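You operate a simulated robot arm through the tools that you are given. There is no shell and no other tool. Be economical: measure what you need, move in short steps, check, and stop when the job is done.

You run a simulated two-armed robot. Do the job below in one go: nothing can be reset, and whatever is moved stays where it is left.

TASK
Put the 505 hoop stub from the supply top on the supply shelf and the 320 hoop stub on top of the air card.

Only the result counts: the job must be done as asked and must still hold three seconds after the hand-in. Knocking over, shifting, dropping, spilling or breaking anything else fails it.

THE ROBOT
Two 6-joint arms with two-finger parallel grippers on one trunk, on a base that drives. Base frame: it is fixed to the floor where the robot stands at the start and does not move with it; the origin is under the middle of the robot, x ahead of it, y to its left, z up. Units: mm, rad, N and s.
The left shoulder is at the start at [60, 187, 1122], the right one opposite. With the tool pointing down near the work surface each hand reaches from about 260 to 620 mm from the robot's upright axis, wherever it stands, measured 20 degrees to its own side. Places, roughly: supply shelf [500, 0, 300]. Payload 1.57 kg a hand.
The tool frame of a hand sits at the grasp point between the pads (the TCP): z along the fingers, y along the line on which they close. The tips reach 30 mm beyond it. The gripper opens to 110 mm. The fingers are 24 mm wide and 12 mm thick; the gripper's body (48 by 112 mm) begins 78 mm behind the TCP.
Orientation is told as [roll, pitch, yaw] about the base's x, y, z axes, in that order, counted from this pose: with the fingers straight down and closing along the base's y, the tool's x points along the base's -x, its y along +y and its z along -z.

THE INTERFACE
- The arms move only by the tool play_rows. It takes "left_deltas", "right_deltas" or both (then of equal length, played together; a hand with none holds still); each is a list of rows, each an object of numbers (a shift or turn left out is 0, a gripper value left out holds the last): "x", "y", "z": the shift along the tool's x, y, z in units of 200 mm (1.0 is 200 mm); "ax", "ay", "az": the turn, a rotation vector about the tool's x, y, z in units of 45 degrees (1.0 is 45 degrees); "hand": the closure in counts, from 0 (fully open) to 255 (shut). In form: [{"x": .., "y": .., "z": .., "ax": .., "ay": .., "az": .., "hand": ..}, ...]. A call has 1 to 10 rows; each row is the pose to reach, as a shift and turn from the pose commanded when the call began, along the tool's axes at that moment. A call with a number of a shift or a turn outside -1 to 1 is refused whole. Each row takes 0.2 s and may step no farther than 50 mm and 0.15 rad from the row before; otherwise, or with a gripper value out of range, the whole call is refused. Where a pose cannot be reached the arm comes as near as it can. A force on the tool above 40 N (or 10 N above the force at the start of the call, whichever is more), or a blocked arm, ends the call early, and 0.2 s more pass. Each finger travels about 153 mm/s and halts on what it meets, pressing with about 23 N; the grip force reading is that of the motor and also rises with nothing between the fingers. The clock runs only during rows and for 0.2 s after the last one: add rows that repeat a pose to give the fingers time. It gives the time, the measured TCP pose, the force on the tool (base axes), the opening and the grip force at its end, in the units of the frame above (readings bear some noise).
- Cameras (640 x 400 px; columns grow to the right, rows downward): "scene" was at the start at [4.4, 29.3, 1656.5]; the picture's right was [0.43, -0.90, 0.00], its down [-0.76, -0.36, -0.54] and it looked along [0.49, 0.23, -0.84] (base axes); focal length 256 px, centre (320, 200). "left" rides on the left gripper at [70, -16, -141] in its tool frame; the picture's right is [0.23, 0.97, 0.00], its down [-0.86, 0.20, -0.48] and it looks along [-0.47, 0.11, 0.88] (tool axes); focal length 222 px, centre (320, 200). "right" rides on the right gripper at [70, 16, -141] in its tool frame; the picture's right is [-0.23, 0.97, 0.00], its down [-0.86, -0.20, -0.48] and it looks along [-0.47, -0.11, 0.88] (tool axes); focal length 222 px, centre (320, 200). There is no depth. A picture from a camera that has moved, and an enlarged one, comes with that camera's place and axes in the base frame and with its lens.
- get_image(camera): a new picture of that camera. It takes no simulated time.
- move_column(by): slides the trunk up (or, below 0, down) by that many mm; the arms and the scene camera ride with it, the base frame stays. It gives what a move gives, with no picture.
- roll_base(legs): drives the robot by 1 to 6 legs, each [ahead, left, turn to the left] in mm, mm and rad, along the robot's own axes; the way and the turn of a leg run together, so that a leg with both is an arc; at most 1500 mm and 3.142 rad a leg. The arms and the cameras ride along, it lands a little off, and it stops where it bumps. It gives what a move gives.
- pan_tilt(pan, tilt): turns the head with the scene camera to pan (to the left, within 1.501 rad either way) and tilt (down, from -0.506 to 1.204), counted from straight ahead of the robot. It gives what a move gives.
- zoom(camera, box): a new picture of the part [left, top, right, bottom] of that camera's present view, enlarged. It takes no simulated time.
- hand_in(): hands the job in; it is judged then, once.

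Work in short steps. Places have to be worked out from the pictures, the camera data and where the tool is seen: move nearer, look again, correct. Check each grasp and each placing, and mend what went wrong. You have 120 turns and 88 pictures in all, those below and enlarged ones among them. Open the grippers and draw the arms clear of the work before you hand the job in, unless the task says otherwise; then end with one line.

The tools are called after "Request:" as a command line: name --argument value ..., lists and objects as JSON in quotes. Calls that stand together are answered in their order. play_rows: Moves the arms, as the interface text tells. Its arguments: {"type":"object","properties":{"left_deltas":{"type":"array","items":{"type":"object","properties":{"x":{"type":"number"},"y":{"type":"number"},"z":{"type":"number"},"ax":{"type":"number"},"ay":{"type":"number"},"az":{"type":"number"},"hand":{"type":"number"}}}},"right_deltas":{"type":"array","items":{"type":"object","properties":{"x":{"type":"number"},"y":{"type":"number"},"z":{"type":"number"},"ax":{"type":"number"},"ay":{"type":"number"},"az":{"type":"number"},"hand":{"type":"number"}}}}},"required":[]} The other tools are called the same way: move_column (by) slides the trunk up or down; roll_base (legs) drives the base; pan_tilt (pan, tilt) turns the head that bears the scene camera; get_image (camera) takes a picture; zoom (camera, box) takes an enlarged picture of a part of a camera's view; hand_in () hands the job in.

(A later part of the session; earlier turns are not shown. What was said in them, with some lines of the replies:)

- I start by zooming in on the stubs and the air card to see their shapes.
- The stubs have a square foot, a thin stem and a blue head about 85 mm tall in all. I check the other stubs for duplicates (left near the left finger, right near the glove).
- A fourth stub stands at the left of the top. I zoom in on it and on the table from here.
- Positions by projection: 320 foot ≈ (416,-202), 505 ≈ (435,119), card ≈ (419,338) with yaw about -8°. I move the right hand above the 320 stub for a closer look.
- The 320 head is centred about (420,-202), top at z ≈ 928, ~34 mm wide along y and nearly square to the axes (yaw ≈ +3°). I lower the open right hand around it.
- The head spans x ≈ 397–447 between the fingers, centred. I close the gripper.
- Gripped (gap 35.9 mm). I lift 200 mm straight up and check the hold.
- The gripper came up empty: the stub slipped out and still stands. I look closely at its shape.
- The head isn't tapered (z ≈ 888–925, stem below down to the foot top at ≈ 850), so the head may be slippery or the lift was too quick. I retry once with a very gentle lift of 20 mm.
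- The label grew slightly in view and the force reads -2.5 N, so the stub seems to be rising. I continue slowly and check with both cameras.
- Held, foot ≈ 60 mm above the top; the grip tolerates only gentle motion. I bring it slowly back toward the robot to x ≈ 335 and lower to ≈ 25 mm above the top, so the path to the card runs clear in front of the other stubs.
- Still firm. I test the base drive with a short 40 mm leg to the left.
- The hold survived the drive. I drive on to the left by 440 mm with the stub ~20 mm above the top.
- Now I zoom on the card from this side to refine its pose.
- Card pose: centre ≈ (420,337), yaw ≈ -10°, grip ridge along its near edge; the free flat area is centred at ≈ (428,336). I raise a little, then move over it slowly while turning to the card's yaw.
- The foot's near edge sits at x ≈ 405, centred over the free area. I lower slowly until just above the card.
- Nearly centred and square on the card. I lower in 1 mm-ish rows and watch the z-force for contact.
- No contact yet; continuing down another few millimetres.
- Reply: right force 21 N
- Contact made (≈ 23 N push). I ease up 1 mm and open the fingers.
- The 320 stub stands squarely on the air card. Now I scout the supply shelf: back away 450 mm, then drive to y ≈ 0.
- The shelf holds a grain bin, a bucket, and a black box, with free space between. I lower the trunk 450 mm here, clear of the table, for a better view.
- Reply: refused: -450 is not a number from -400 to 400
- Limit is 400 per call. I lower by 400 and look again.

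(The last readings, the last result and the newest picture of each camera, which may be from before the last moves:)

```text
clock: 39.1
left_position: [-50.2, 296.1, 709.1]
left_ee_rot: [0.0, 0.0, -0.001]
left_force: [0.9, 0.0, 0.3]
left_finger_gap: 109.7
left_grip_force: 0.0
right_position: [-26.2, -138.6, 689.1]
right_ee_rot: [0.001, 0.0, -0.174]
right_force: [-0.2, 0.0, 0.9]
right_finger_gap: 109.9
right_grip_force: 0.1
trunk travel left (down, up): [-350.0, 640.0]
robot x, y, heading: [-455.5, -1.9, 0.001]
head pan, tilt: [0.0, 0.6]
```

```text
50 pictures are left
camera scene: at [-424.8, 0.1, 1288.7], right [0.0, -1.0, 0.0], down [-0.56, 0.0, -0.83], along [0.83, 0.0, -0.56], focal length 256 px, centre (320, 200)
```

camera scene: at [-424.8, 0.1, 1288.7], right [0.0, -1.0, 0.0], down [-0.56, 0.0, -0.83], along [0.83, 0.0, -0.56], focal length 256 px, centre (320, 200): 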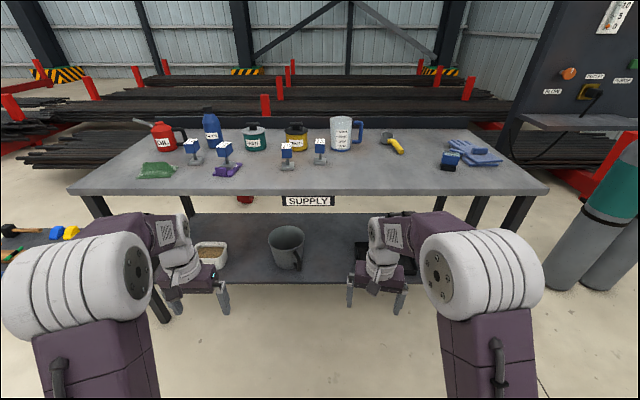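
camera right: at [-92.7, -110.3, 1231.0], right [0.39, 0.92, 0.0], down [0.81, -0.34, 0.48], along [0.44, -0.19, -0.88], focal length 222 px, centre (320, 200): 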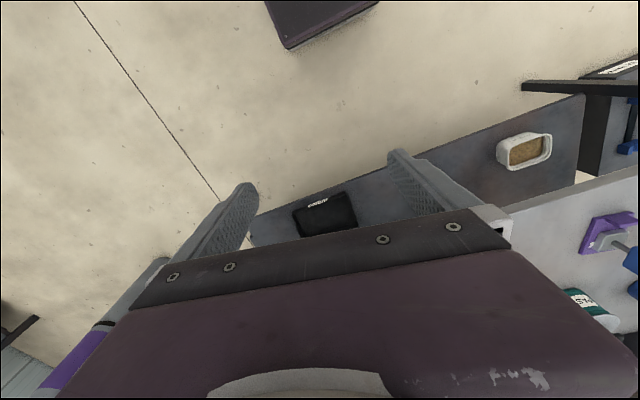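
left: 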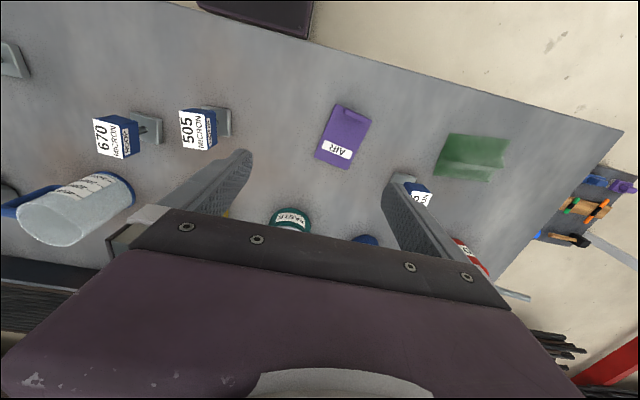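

Free shelf space lies between the bucket (y ≈ 160) and the box (y < -170), at about (440,-30). To reach under the top I'll grasp 505 with the left tool pitched 45° forward, and use trunk and base for the transfer; here in the open I set that pose and retract the right arm.

Request:
play_rows --left_deltas '[{"x": -0.1, "ay": -0.12}, {"x": -0.2, "ay": -0.25}, {"x": -0.3, "ay": -0.38}, {"x": -0.4, "ay": -0.51}, {"x": -0.5, "ay": -0.64}, {"x": -0.6, "ay": -0.77}, {"x": -0.68, "ay": -0.9}, {"x": -0.7, "ay": -1.0}, {"x": -0.7, "ay": -1.0}]' --right_deltas '[{"x": 0.07, "y": -0.05}, {"x": 0.14, "y": -0.1}, {"x": 0.21, "y": -0.15}, {"x": 0.28, "y": -0.2}, {"x": 0.35, "y": -0.25}, {"x": 0.42, "y": -0.3}, {"x": 0.48, "y": -0.35}, {"x": 0.54, "y": -0.4}, {"x": 0.54, "y": -0.4}]'

Request:
get_image --camera "scene"

```text
clock: 41.1
left_position: [91.2, 296.1, 711.6]
left_ee_rot: [0.0, -0.786, -0.001]
left_force: [1.0, 0.5, 0.2]
left_finger_gap: 110.1
left_grip_force: 0.0
right_position: [-145.8, -198.3, 689.4]
right_ee_rot: [0.001, 0.001, -0.175]
right_force: [0.7, 0.3, -0.2]
right_finger_gap: 109.9
right_grip_force: 0.0
trunk travel left (down, up): [-350.0, 640.0]
robot x, y, heading: [-456.3, -2.9, 0.0]
head pan, tilt: [0.0, 0.6]
```

```text
49 pictures are left
camera scene: at [-424.6, 0.1, 1288.6], right [0.0, -1.0, 0.0], down [-0.57, 0.0, -0.82], along [0.82, 0.0, -0.57], focal length 256 px, centre (320, 200)
```

scene: 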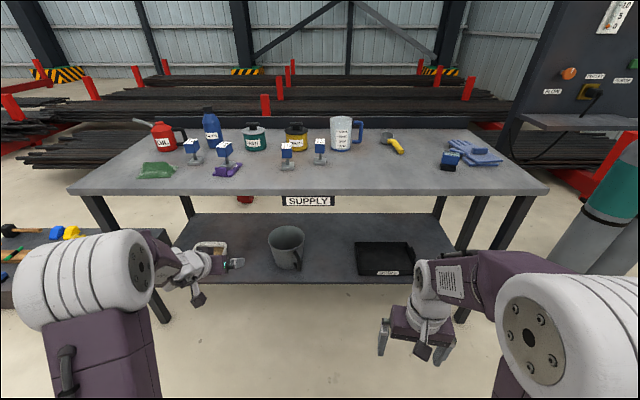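

Both arms took the poses. I raise the trunk 330 mm, then slide right 177 mm to line the left hand up with 505 (y ≈ 119).

Request:
move_column --by 330

Request:
roll_base --legs '[[0, -177, 0], [200, 0, 0]]'

Request:
get_image --camera "scene"

Request:
get_image --camera "left"

```text
clock: 44.3
left_position: [89.9, 295.8, 1040.1]
left_ee_rot: [0.001, -0.785, -0.001]
left_force: [-0.8, 0.8, 0.1]
left_finger_gap: 109.8
left_grip_force: 0.1
right_position: [-146.1, -198.1, 1019.1]
right_ee_rot: [-0.001, 0.0, -0.175]
right_force: [0.0, -0.3, 1.3]
right_finger_gap: 110.1
right_grip_force: 0.0
trunk travel left (down, up): [-680.0, 310.0]
robot x, y, heading: [-453.5, -2.5, -0.001]
head pan, tilt: [0.0, 0.6]
```

```text
clock: 47.0
left_position: [289.3, 120.8, 1040.2]
left_ee_rot: [-0.001, -0.784, -0.002]
left_force: [0.0, 0.2, -0.4]
left_finger_gap: 109.7
left_grip_force: 0.1
right_position: [50.9, -373.5, 1019.2]
right_ee_rot: [-0.001, 0.001, -0.174]
right_force: [-0.1, -0.5, 0.1]
right_finger_gap: 110.0
right_grip_force: 0.0
trunk travel left (down, up): [-680.0, 310.0]
robot x, y, heading: [-254.2, -176.0, -0.003]
head pan, tilt: [0.0, 0.6]
```

```text
48 pictures are left
camera scene: at [-226.4, -175.5, 1618.7], right [0.0, -1.0, 0.0], down [-0.56, 0.0, -0.83], along [0.83, 0.0, -0.56], focal length 256 px, centre (320, 200)
```

scene: 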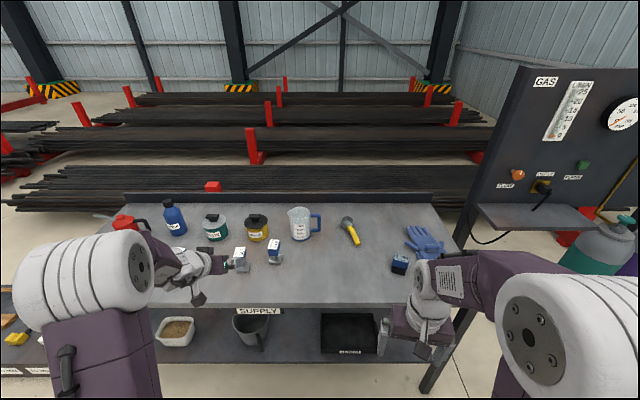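

```text
47 pictures are left
camera left: at [139.5, 104.0, 1091.0], right [-0.16, 0.97, -0.16], down [0.27, 0.2, 0.94], along [0.95, 0.11, -0.29], focal length 222 px, centre (320, 200)
```

left: 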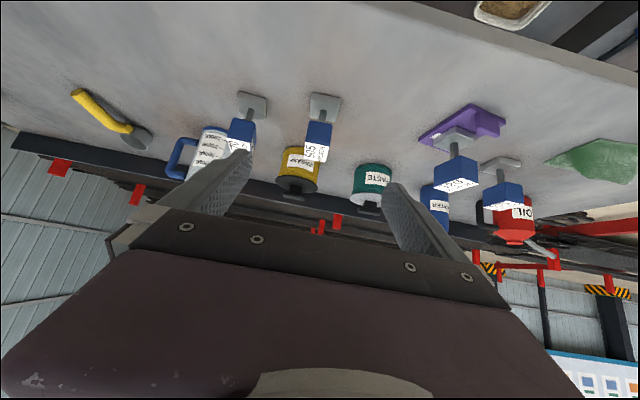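

Lined up: 505 ≈ (430,119). I zoom in for its yaw.

Request:
zoom --camera "left" --box '[270, 80, 380, 170]'

Request:
zoom --camera "scene" --box '[200, 225, 300, 290]'

```text
4.44 times, centred on (325, 125) of left
camera zoom: at [139.5, 104.0, 1091.0], right [-0.16, 0.97, -0.16], down [0.27, 0.2, 0.94], along [0.95, 0.11, -0.29], focal length 987 px, centre (298, 533)
```

zoom: 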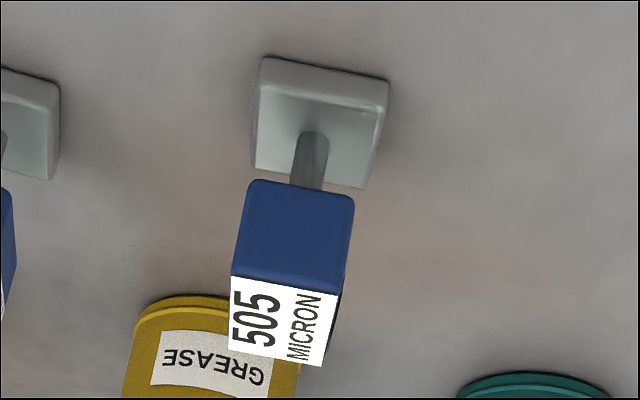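

```text
6.15 times, centred on (250, 258) of scene
camera zoom: at [-226.4, -175.5, 1618.7], right [0.0, -1.0, 0.0], down [-0.56, 0.0, -0.83], along [0.83, 0.0, -0.56], focal length 1577 px, centre (751, -154)
```

zoom: 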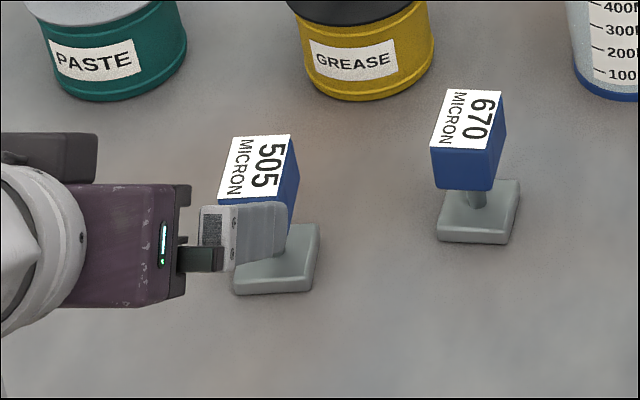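

505 centre ≈ (441,119), yaw ≈ +4°. I drive forward 150 mm above it (fingers at z > 1000) and then check.

Request:
roll_base --legs '[[150, 0, 0]]'

Request:
move_column --by -60

Request:
zoom --camera "left" --box '[160, 20, 480, 220]'

```text
clock: 48.4
left_position: [439.6, 122.0, 1041.2]
left_ee_rot: [0.001, -0.787, -0.001]
left_force: [0.1, -0.3, 0.4]
left_finger_gap: 110.2
left_grip_force: 0.1
right_position: [203.2, -372.6, 1019.9]
right_ee_rot: [0.001, -0.002, -0.174]
right_force: [-0.5, 1.0, 0.8]
right_finger_gap: 109.9
right_grip_force: 0.1
trunk travel left (down, up): [-680.0, 310.0]
robot x, y, heading: [-105.4, -171.8, -0.003]
head pan, tilt: [0.0, 0.6]
```

```text
clock: 49.4
left_position: [439.4, 122.6, 979.8]
left_ee_rot: [0.0, -0.785, 0.0]
left_force: [0.5, -0.2, 0.3]
left_finger_gap: 110.0
left_grip_force: 0.1
right_position: [204.1, -375.0, 959.6]
right_ee_rot: [0.0, 0.0, -0.173]
right_force: [0.4, 0.1, 0.3]
right_finger_gap: 109.9
right_grip_force: 0.1
trunk travel left (down, up): [-620.0, 370.0]
robot x, y, heading: [-106.5, -173.3, 0.007]
head pan, tilt: [0.0, 0.6]
```

```text
2.00 times, centred on (320, 120) of left
camera zoom: at [289.7, 104.8, 1031.0], right [-0.16, 0.97, -0.16], down [0.27, 0.2, 0.94], along [0.95, 0.11, -0.29], focal length 444 px, centre (320, 360)
```

zoom: 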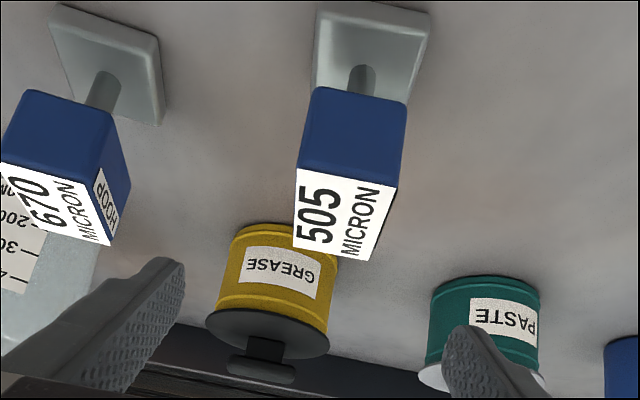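

Head near face at x ≈ 418, y ≈ 118; I trim y by -4 mm, yaw +4°, then lower the column so the TCP is at head mid-height.

Request:
play_rows --left_deltas '[{"x": -0.005, "y": -0.02, "z": 0.005, "ax": -0.06, "az": -0.06}, {"x": -0.005, "y": -0.02, "z": 0.005, "ax": -0.06, "az": -0.06}]'

Request:
move_column --by -74

Request:
get_image --camera "left"

Request:
get_image --camera "scene"

```text
clock: 50.0
left_position: [440.2, 119.6, 979.5]
left_ee_rot: [0.0, -0.786, 0.067]
left_force: [-0.3, 0.0, 0.2]
left_finger_gap: 109.8
left_grip_force: 0.0
right_position: [202.3, -373.5, 960.1]
right_ee_rot: [0.0, 0.0, -0.173]
right_force: [-0.2, 1.0, -0.7]
right_finger_gap: 109.8
right_grip_force: 0.0
trunk travel left (down, up): [-620.0, 370.0]
robot x, y, heading: [-107.8, -172.7, -0.0]
head pan, tilt: [0.0, 0.6]
```

```text
clock: 51.1
left_position: [441.1, 118.1, 906.7]
left_ee_rot: [0.0, -0.785, 0.067]
left_force: [0.0, 0.9, 0.1]
left_finger_gap: 110.1
left_grip_force: 0.0
right_position: [203.3, -373.6, 886.3]
right_ee_rot: [0.0, 0.001, -0.174]
right_force: [0.9, 0.1, -0.4]
right_finger_gap: 110.1
right_grip_force: 0.1
trunk travel left (down, up): [-546.0, 444.0]
robot x, y, heading: [-105.6, -171.2, -0.001]
head pan, tilt: [0.0, 0.6]
```

```text
43 pictures are left
camera left: at [292.9, 91.1, 956.9], right [-0.23, 0.96, -0.16], down [0.25, 0.22, 0.94], along [0.94, 0.17, -0.29], focal length 222 px, centre (320, 200)
```

left: 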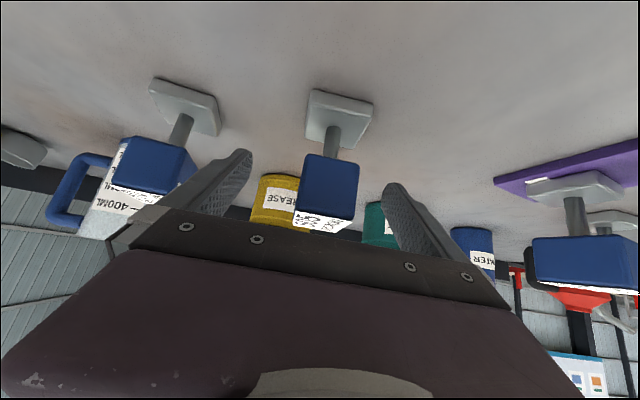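

```text
42 pictures are left
camera scene: at [-75.1, -175.3, 1484.7], right [0.0, -1.0, 0.0], down [-0.56, 0.0, -0.83], along [0.83, 0.0, -0.56], focal length 256 px, centre (320, 200)
```

scene: 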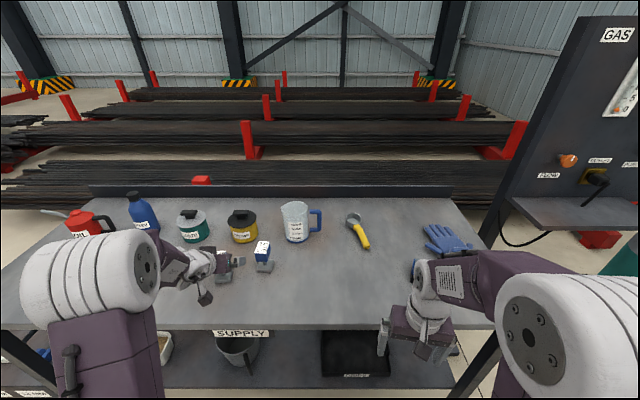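

The head is centred between the fingers. I close and hold for a few rows.

Request:
play_rows --left_deltas '[{"hand": 120}, {"hand": 170}, {"hand": 255}, {"hand": 255}, {"hand": 255}, {"hand": 255}]'

Request:
move_column --by 10

Request:
get_image --camera "left"

```text
clock: 52.5
left_position: [440.3, 118.7, 906.5]
left_ee_rot: [-0.001, -0.785, 0.065]
left_force: [1.4, 1.0, 1.3]
left_finger_gap: 35.7
left_grip_force: 23.2
right_position: [203.9, -372.7, 886.2]
right_ee_rot: [0.0, -0.001, -0.172]
right_force: [-0.5, 0.7, 0.1]
right_finger_gap: 110.2
right_grip_force: 0.0
trunk travel left (down, up): [-546.0, 444.0]
robot x, y, heading: [-107.8, -178.0, -0.005]
head pan, tilt: [0.0, 0.6]
```

```text
clock: 53.1
left_position: [442.0, 117.6, 915.4]
left_ee_rot: [0.0, -0.784, 0.066]
left_force: [0.5, -0.4, -2.5]
left_finger_gap: 35.9
left_grip_force: 23.3
right_position: [203.6, -373.3, 895.5]
right_ee_rot: [-0.001, 0.0, -0.174]
right_force: [0.3, -0.2, 0.1]
right_finger_gap: 110.1
right_grip_force: 0.1
trunk travel left (down, up): [-556.0, 434.0]
robot x, y, heading: [-102.6, -171.7, 0.0]
head pan, tilt: [0.0, 0.6]
```

```text
41 pictures are left
camera left: at [293.2, 91.2, 966.6], right [-0.23, 0.96, -0.16], down [0.25, 0.22, 0.94], along [0.94, 0.17, -0.29], focal length 222 px, centre (320, 200)
```

left: 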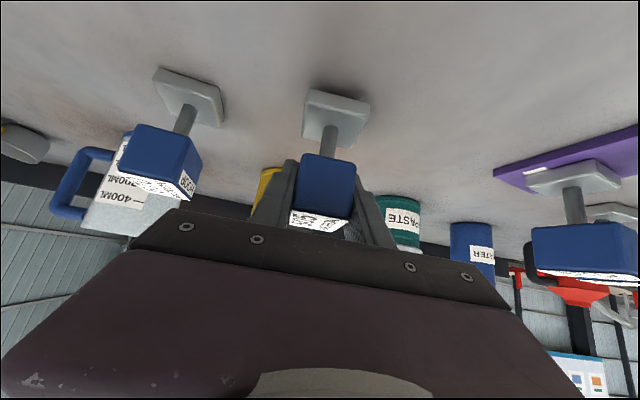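

Lifted cleanly. I raise 30 mm more, then back off 280 mm to clear the table edge.

Request:
move_column --by 30

Request:
roll_base --legs '[[-280, 0, 0]]'

Request:
get_image --camera "left"

```text
clock: 53.8
left_position: [441.2, 117.0, 946.3]
left_ee_rot: [0.001, -0.785, 0.067]
left_force: [-0.2, 0.1, -2.5]
left_finger_gap: 35.5
left_grip_force: 22.9
right_position: [203.6, -373.0, 925.7]
right_ee_rot: [0.001, 0.0, -0.173]
right_force: [-0.2, -0.6, -0.9]
right_finger_gap: 109.7
right_grip_force: 0.1
trunk travel left (down, up): [-586.0, 404.0]
robot x, y, heading: [-102.2, -172.7, -0.001]
head pan, tilt: [0.0, 0.6]
```

```text
clock: 55.8
left_position: [164.7, 117.2, 945.6]
left_ee_rot: [0.001, -0.786, 0.064]
left_force: [-0.5, 0.6, -1.8]
left_finger_gap: 35.9
left_grip_force: 23.0
right_position: [-74.6, -373.2, 925.2]
right_ee_rot: [0.0, -0.001, -0.175]
right_force: [0.4, 0.2, -0.9]
right_finger_gap: 110.0
right_grip_force: 0.1
trunk travel left (down, up): [-586.0, 404.0]
robot x, y, heading: [-383.7, -177.6, -0.002]
head pan, tilt: [0.0, 0.6]
```

```text
40 pictures are left
camera left: at [15.7, 90.7, 996.7], right [-0.22, 0.96, -0.16], down [0.25, 0.22, 0.94], along [0.94, 0.17, -0.29], focal length 222 px, centre (320, 200)
```

left: 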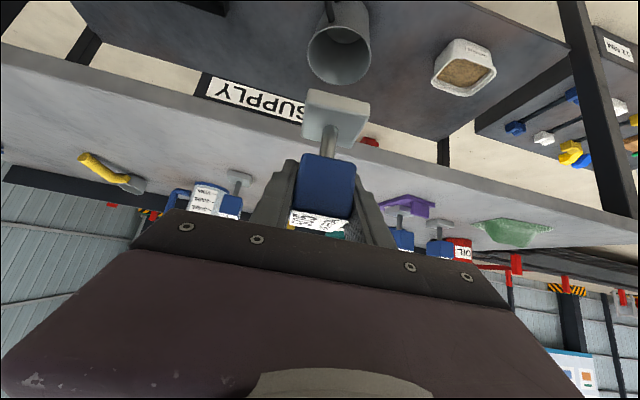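

Grip holds. I shift right 147 mm (to y ≈ -30) and lower the trunk 400 + 120 mm in front of the table.

Request:
roll_base --legs '[[0, -147, 0]]'

Request:
move_column --by -400

Request:
move_column --by -110

Request:
get_image --camera "left"

Request:
get_image --camera "scene"

```text
clock: 57.1
left_position: [163.5, -30.0, 944.4]
left_ee_rot: [0.001, -0.785, 0.065]
left_force: [0.6, -0.6, -2.7]
left_finger_gap: 35.9
left_grip_force: 22.8
right_position: [-74.7, -519.1, 925.4]
right_ee_rot: [-0.001, 0.0, -0.176]
right_force: [0.5, 0.1, -1.1]
right_finger_gap: 109.7
right_grip_force: 0.1
trunk travel left (down, up): [-586.0, 404.0]
robot x, y, heading: [-381.1, -320.8, -0.001]
head pan, tilt: [0.0, 0.6]
```

```text
clock: 61.0
left_position: [164.4, -29.7, 545.1]
left_ee_rot: [0.0, -0.787, 0.065]
left_force: [0.3, 0.8, -1.8]
left_finger_gap: 35.9
left_grip_force: 23.1
right_position: [-75.5, -518.7, 525.7]
right_ee_rot: [0.0, 0.001, -0.175]
right_force: [0.7, -0.3, 0.0]
right_finger_gap: 110.0
right_grip_force: 0.1
trunk travel left (down, up): [-186.0, 804.0]
robot x, y, heading: [-384.9, -320.7, -0.001]
head pan, tilt: [0.0, 0.6]
```

```text
clock: 62.4
left_position: [163.8, -29.4, 435.4]
left_ee_rot: [-0.002, -0.785, 0.065]
left_force: [-0.5, 0.2, -1.8]
left_finger_gap: 35.6
left_grip_force: 23.0
right_position: [-76.0, -520.1, 415.5]
right_ee_rot: [-0.002, 0.0, -0.175]
right_force: [-0.1, 0.0, 0.7]
right_finger_gap: 110.4
right_grip_force: 0.0
trunk travel left (down, up): [-76.0, 914.0]
robot x, y, heading: [-383.7, -320.7, -0.0]
head pan, tilt: [0.0, 0.6]
```

```text
39 pictures are left
camera left: at [15.5, -55.7, 486.7], right [-0.22, 0.96, -0.16], down [0.25, 0.22, 0.94], along [0.94, 0.17, -0.29], focal length 222 px, centre (320, 200)
```

left: 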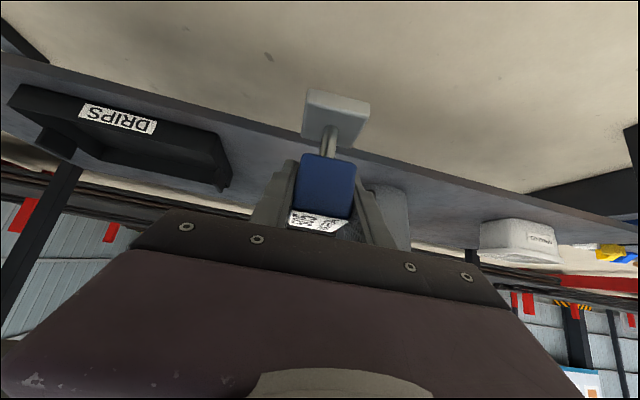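

```text
38 pictures are left
camera scene: at [-352.9, -321.4, 1014.7], right [0.0, -1.0, 0.0], down [-0.57, 0.0, -0.82], along [0.82, 0.0, -0.57], focal length 256 px, centre (320, 200)
```

scene: 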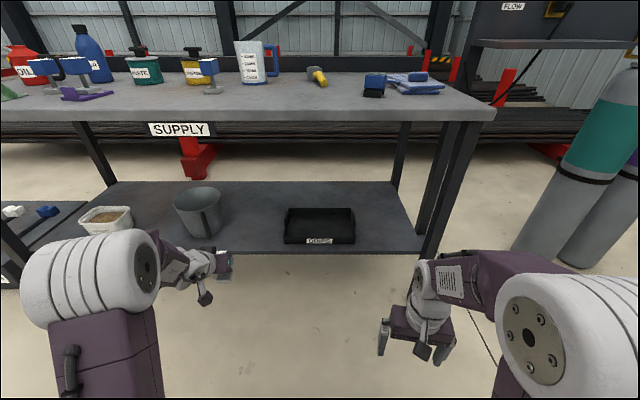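

Gap on shelf spans y ≈ -182 (drip tray) to 88 (bucket); TCP at y = -30 fits, and the elbow stays outside the table edge. I drive forward 270 mm with the foot ~70 mm above the shelf.

Request:
roll_base --legs '[[150, 0, 0]]'

Request:
get_image --camera "left"

Request:
get_image --camera "scene"

```text
clock: 63.8
left_position: [315.1, -29.8, 436.1]
left_ee_rot: [0.001, -0.785, 0.066]
left_force: [0.4, -0.2, -2.9]
left_finger_gap: 35.8
left_grip_force: 22.4
right_position: [74.7, -520.7, 414.6]
right_ee_rot: [0.001, 0.0, -0.174]
right_force: [-0.6, 0.0, 0.6]
right_finger_gap: 110.0
right_grip_force: 0.0
trunk travel left (down, up): [-76.0, 914.0]
robot x, y, heading: [-230.6, -320.5, 0.003]
head pan, tilt: [0.0, 0.6]
```

```text
37 pictures are left
camera left: at [165.8, -55.6, 486.6], right [-0.22, 0.96, -0.16], down [0.25, 0.22, 0.94], along [0.94, 0.17, -0.29], focal length 222 px, centre (320, 200)
```

left: 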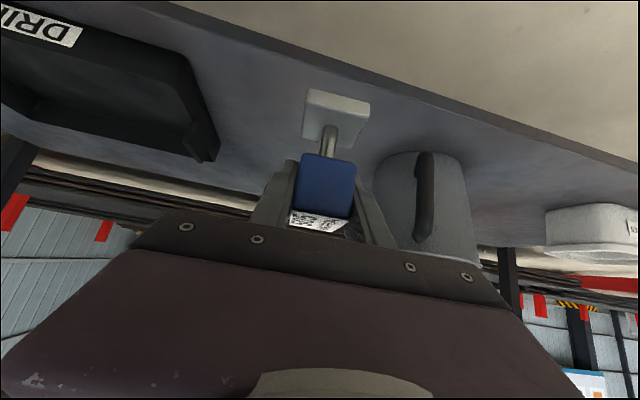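

```text
36 pictures are left
camera scene: at [-202.4, -321.6, 1014.6], right [0.0, -1.0, 0.0], down [-0.57, 0.0, -0.82], along [0.82, 0.0, -0.57], focal length 256 px, centre (320, 200)
```

scene: 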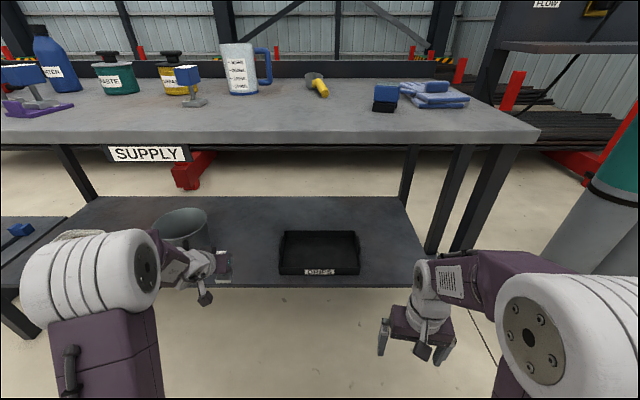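

Clear on both sides. I drive the remaining 115 mm.

Request:
roll_base --legs '[[115, 0, 0]]'

Request:
get_image --camera "left"

Request:
get_image --camera "scene"

```text
clock: 65.0
left_position: [429.7, -30.2, 435.4]
left_ee_rot: [0.0, -0.783, 0.066]
left_force: [-0.1, 0.2, -3.0]
left_finger_gap: 36.0
left_grip_force: 22.6
right_position: [190.6, -520.1, 415.7]
right_ee_rot: [-0.001, -0.001, -0.174]
right_force: [0.7, 0.5, -0.1]
right_finger_gap: 109.9
right_grip_force: 0.0
trunk travel left (down, up): [-76.0, 914.0]
robot x, y, heading: [-119.0, -319.3, -0.002]
head pan, tilt: [0.0, 0.6]
```

```text
35 pictures are left
camera left: at [281.0, -55.6, 486.6], right [-0.22, 0.96, -0.16], down [0.25, 0.22, 0.94], along [0.94, 0.17, -0.29], focal length 222 px, centre (320, 200)
```

left: 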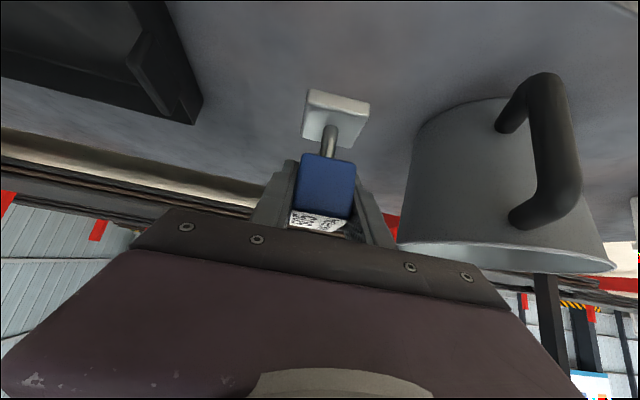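

```text
34 pictures are left
camera scene: at [-87.1, -321.6, 1014.6], right [0.0, -1.0, 0.0], down [-0.57, 0.0, -0.82], along [0.82, 0.0, -0.57], focal length 256 px, centre (320, 200)
```

scene: 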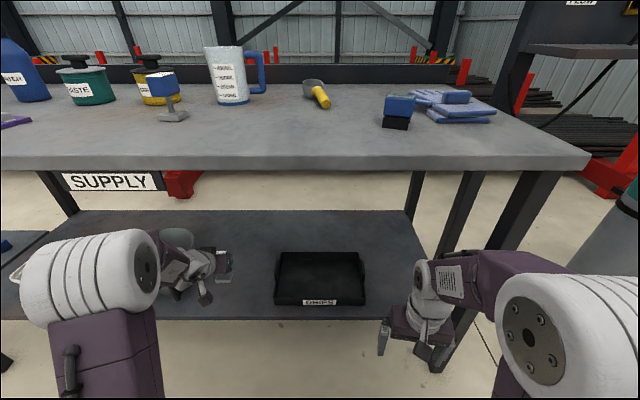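

Well clear of bucket and tray. I lower the trunk 55 mm toward the shelf.

Request:
move_column --by -55

Request:
get_image --camera "left"

```text
clock: 65.9
left_position: [429.4, -29.7, 380.8]
left_ee_rot: [-0.001, -0.783, 0.067]
left_force: [0.6, 0.6, -1.9]
left_finger_gap: 35.5
left_grip_force: 22.9
right_position: [189.9, -521.1, 359.5]
right_ee_rot: [0.0, -0.001, -0.171]
right_force: [-0.6, -0.6, 0.9]
right_finger_gap: 109.8
right_grip_force: 0.1
trunk travel left (down, up): [-21.0, 969.0]
robot x, y, heading: [-118.5, -320.1, 0.002]
head pan, tilt: [0.0, 0.6]
```

```text
33 pictures are left
camera left: at [280.9, -55.6, 431.6], right [-0.22, 0.96, -0.16], down [0.25, 0.22, 0.94], along [0.94, 0.17, -0.29], focal length 222 px, centre (320, 200)
```

left: 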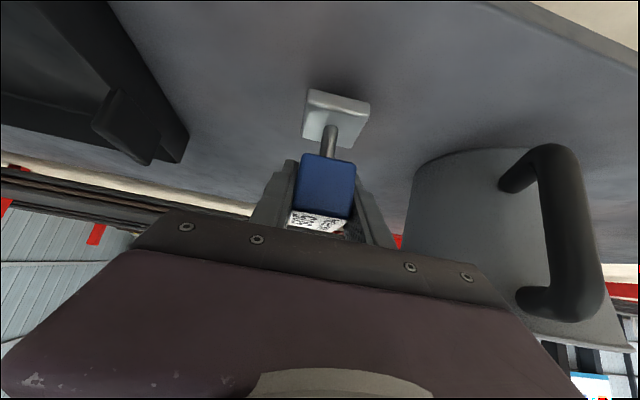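

Still airborne. I lower with the arm in 2 mm rows, 10 mm in all, watching the force.

Request:
play_rows --left_deltas '[{"x": 0.007, "z": 0.007}, {"x": 0.014, "z": 0.014}, {"x": 0.021, "z": 0.021}, {"x": 0.028, "z": 0.028}, {"x": 0.035, "z": 0.035}, {"x": 0.035, "z": 0.035}]'

```text
clock: 67.3
left_position: [430.0, -29.5, 370.5]
left_ee_rot: [0.001, -0.784, 0.064]
left_force: [0.9, -0.5, -3.0]
left_finger_gap: 35.7
left_grip_force: 23.3
right_position: [191.0, -520.0, 360.2]
right_ee_rot: [0.0, -0.001, -0.175]
right_force: [-0.3, 0.1, -0.4]
right_finger_gap: 109.6
right_grip_force: 0.0
trunk travel left (down, up): [-21.0, 969.0]
robot x, y, heading: [-118.4, -323.1, 0.001]
head pan, tilt: [0.0, 0.6]
```

No contact at 370 yet (expected near 366); another 4 mm in small rows.

Request:
play_rows --left_deltas '[{"x": 0.004, "z": 0.004}, {"x": 0.008, "z": 0.008}, {"x": 0.012, "z": 0.012}, {"x": 0.014, "z": 0.014}, {"x": 0.014, "z": 0.014}]'

Request:
get_image --camera "left"

```text
clock: 68.5
left_position: [429.5, -29.3, 366.5]
left_ee_rot: [0.001, -0.784, 0.066]
left_force: [-0.2, 0.6, -1.3]
left_finger_gap: 35.6
left_grip_force: 23.0
right_position: [190.4, -520.2, 359.7]
right_ee_rot: [0.0, 0.001, -0.175]
right_force: [0.3, 0.8, 0.3]
right_finger_gap: 110.2
right_grip_force: 0.0
trunk travel left (down, up): [-21.0, 969.0]
robot x, y, heading: [-116.0, -323.7, -0.002]
head pan, tilt: [0.0, 0.6]
```

```text
32 pictures are left
camera left: at [280.4, -55.7, 417.5], right [-0.22, 0.96, -0.16], down [0.25, 0.22, 0.94], along [0.94, 0.17, -0.29], focal length 222 px, centre (320, 200)
```

left: 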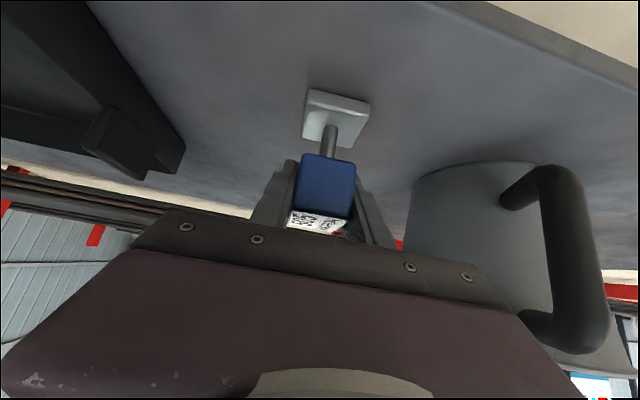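

Near contact now (force -1.3, shadow tightening). I go on in ~1 mm rows.

Request:
play_rows --left_deltas '[{"x": 0.0035, "z": 0.0035}, {"x": 0.007, "z": 0.007}, {"x": 0.007, "z": 0.007}]'

```text
clock: 69.3
left_position: [429.0, -28.9, 366.5]
left_ee_rot: [-0.001, -0.788, 0.067]
left_force: [-1.9, 0.9, 7.7]
left_finger_gap: 35.6
left_grip_force: 23.2
right_position: [189.6, -520.1, 360.8]
right_ee_rot: [0.0, 0.0, -0.173]
right_force: [-0.4, -0.1, -0.5]
right_finger_gap: 110.0
right_grip_force: 0.0
trunk travel left (down, up): [-21.0, 969.0]
robot x, y, heading: [-116.9, -323.3, -0.005]
head pan, tilt: [0.0, 0.6]
```

Contact (≈ 10 N). I ease slightly and open.

Request:
play_rows --left_deltas '[{"x": -0.003, "z": -0.003}, {"x": -0.003, "z": -0.003, "hand": 180}, {"x": -0.003, "z": -0.003, "hand": 100}, {"x": -0.003, "z": -0.003, "hand": 60}, {"x": -0.003, "z": -0.003, "hand": 60}]'

Request:
get_image --camera "left"

```text
clock: 70.5
left_position: [429.1, -29.8, 365.4]
left_ee_rot: [0.0, -0.785, 0.065]
left_force: [0.5, 0.0, 0.2]
left_finger_gap: 84.2
left_grip_force: 0.1
right_position: [190.2, -519.3, 359.5]
right_ee_rot: [0.001, 0.001, -0.172]
right_force: [0.5, 0.2, 0.7]
right_finger_gap: 110.2
right_grip_force: 0.1
trunk travel left (down, up): [-21.0, 969.0]
robot x, y, heading: [-118.3, -318.3, 0.001]
head pan, tilt: [0.0, 0.6]
```

```text
31 pictures are left
camera left: at [280.8, -55.6, 416.7], right [-0.22, 0.96, -0.16], down [0.25, 0.22, 0.94], along [0.94, 0.17, -0.29], focal length 222 px, centre (320, 200)
```

left: 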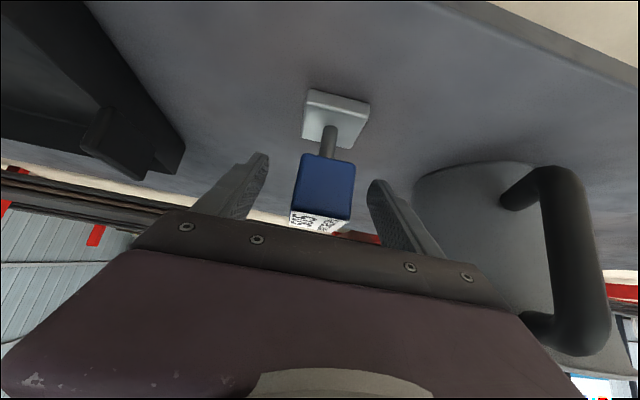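

Released and standing upright. I withdraw straight back by the base (fingers open clear of the head).

Request:
roll_base --legs '[[-320, 0, 0]]'

Request:
get_image --camera "left"

Request:
get_image --camera "scene"

```text
clock: 72.7
left_position: [110.2, -26.9, 366.2]
left_ee_rot: [-0.001, -0.784, 0.069]
left_force: [0.0, 0.8, 0.7]
left_finger_gap: 84.3
left_grip_force: 0.0
right_position: [-126.8, -519.4, 360.4]
right_ee_rot: [0.001, -0.001, -0.171]
right_force: [-0.1, 0.2, 0.1]
right_finger_gap: 109.9
right_grip_force: 0.1
trunk travel left (down, up): [-21.0, 969.0]
robot x, y, heading: [-435.0, -318.5, 0.003]
head pan, tilt: [0.0, 0.6]
```

```text
30 pictures are left
camera left: at [-38.1, -54.5, 416.7], right [-0.23, 0.96, -0.16], down [0.25, 0.22, 0.94], along [0.94, 0.17, -0.29], focal length 222 px, centre (320, 200)
```

left: 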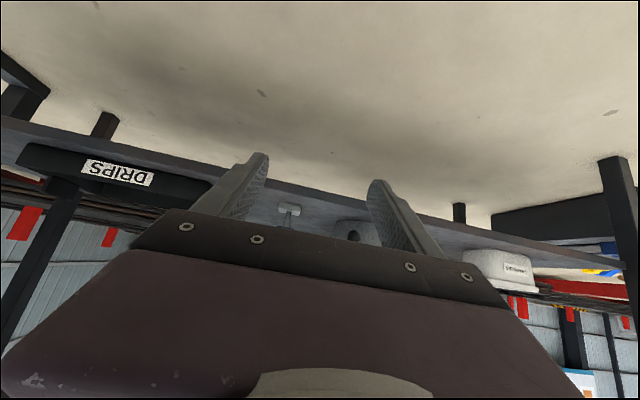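

```text
29 pictures are left
camera scene: at [-405.2, -322.1, 959.6], right [0.0, -1.0, 0.0], down [-0.57, 0.0, -0.82], along [0.82, 0.0, -0.57], focal length 256 px, centre (320, 200)
```

scene: 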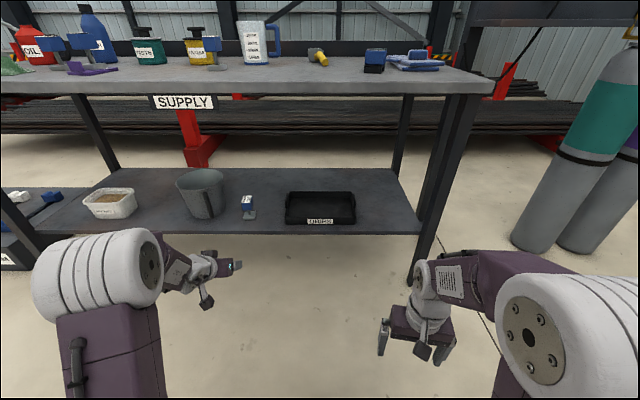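

505 stands on the shelf between bucket and tray. I zoom to verify it and the 320 on the card, and open the left gripper fully.

Request:
play_rows --left_deltas '[{"hand": 0}, {"hand": 0}]'

Request:
zoom --camera "scene" --box '[170, 160, 310, 250]'

Request:
zoom --camera "scene" --box '[0, 20, 140, 100]'

```text
clock: 73.3
left_position: [110.8, -27.6, 366.0]
left_ee_rot: [0.0, -0.786, 0.068]
left_force: [1.3, 0.4, 0.8]
left_finger_gap: 110.1
left_grip_force: 0.0
right_position: [-126.3, -519.0, 360.6]
right_ee_rot: [-0.001, 0.0, -0.17]
right_force: [0.0, 0.3, 0.7]
right_finger_gap: 110.2
right_grip_force: 0.0
trunk travel left (down, up): [-21.0, 969.0]
robot x, y, heading: [-437.3, -321.6, 0.001]
head pan, tilt: [0.0, 0.6]
```

```text
4.44 times, centred on (240, 205) of scene
camera zoom: at [-405.2, -322.1, 959.6], right [0.0, -1.0, 0.0], down [-0.56, 0.0, -0.83], along [0.83, 0.0, -0.56], focal length 1139 px, centre (676, 178)
```

zoom: 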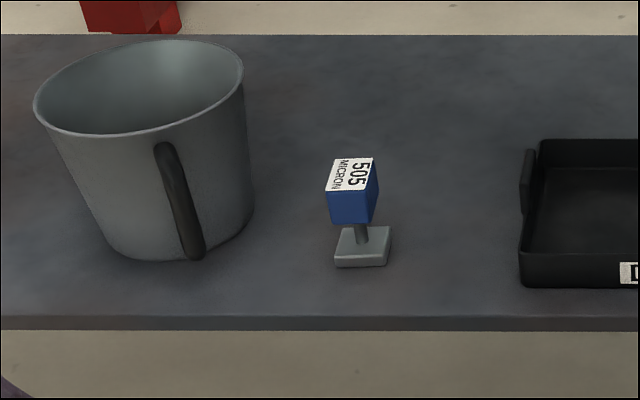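

```text
4.57 times, centred on (70, 60) of scene
camera zoom: at [-405.2, -322.1, 959.6], right [0.0, -1.0, 0.0], down [-0.56, 0.0, -0.83], along [0.83, 0.0, -0.56], focal length 1171 px, centre (1463, 840)
```

zoom: 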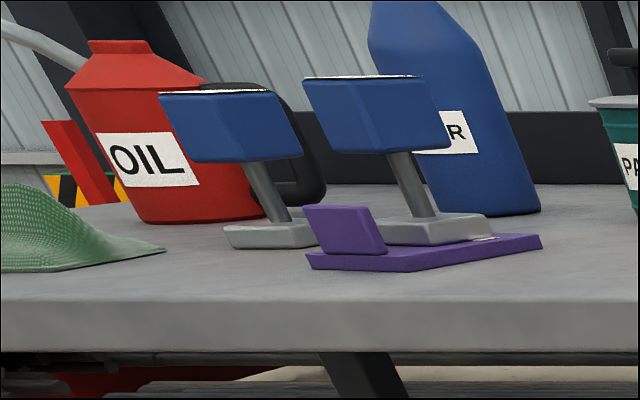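

Both stubs stand where they belong, nothing else has moved, and the grippers are open and clear, so I hand in.

Request:
hand_in

```text
The job is handed in.
```

The 505 hoop stub now stands on the supply shelf and the 320 hoop stub stands on the air card; the final pictures showed both upright, nothing else disturbed, and both arms open and clear at hand-in.
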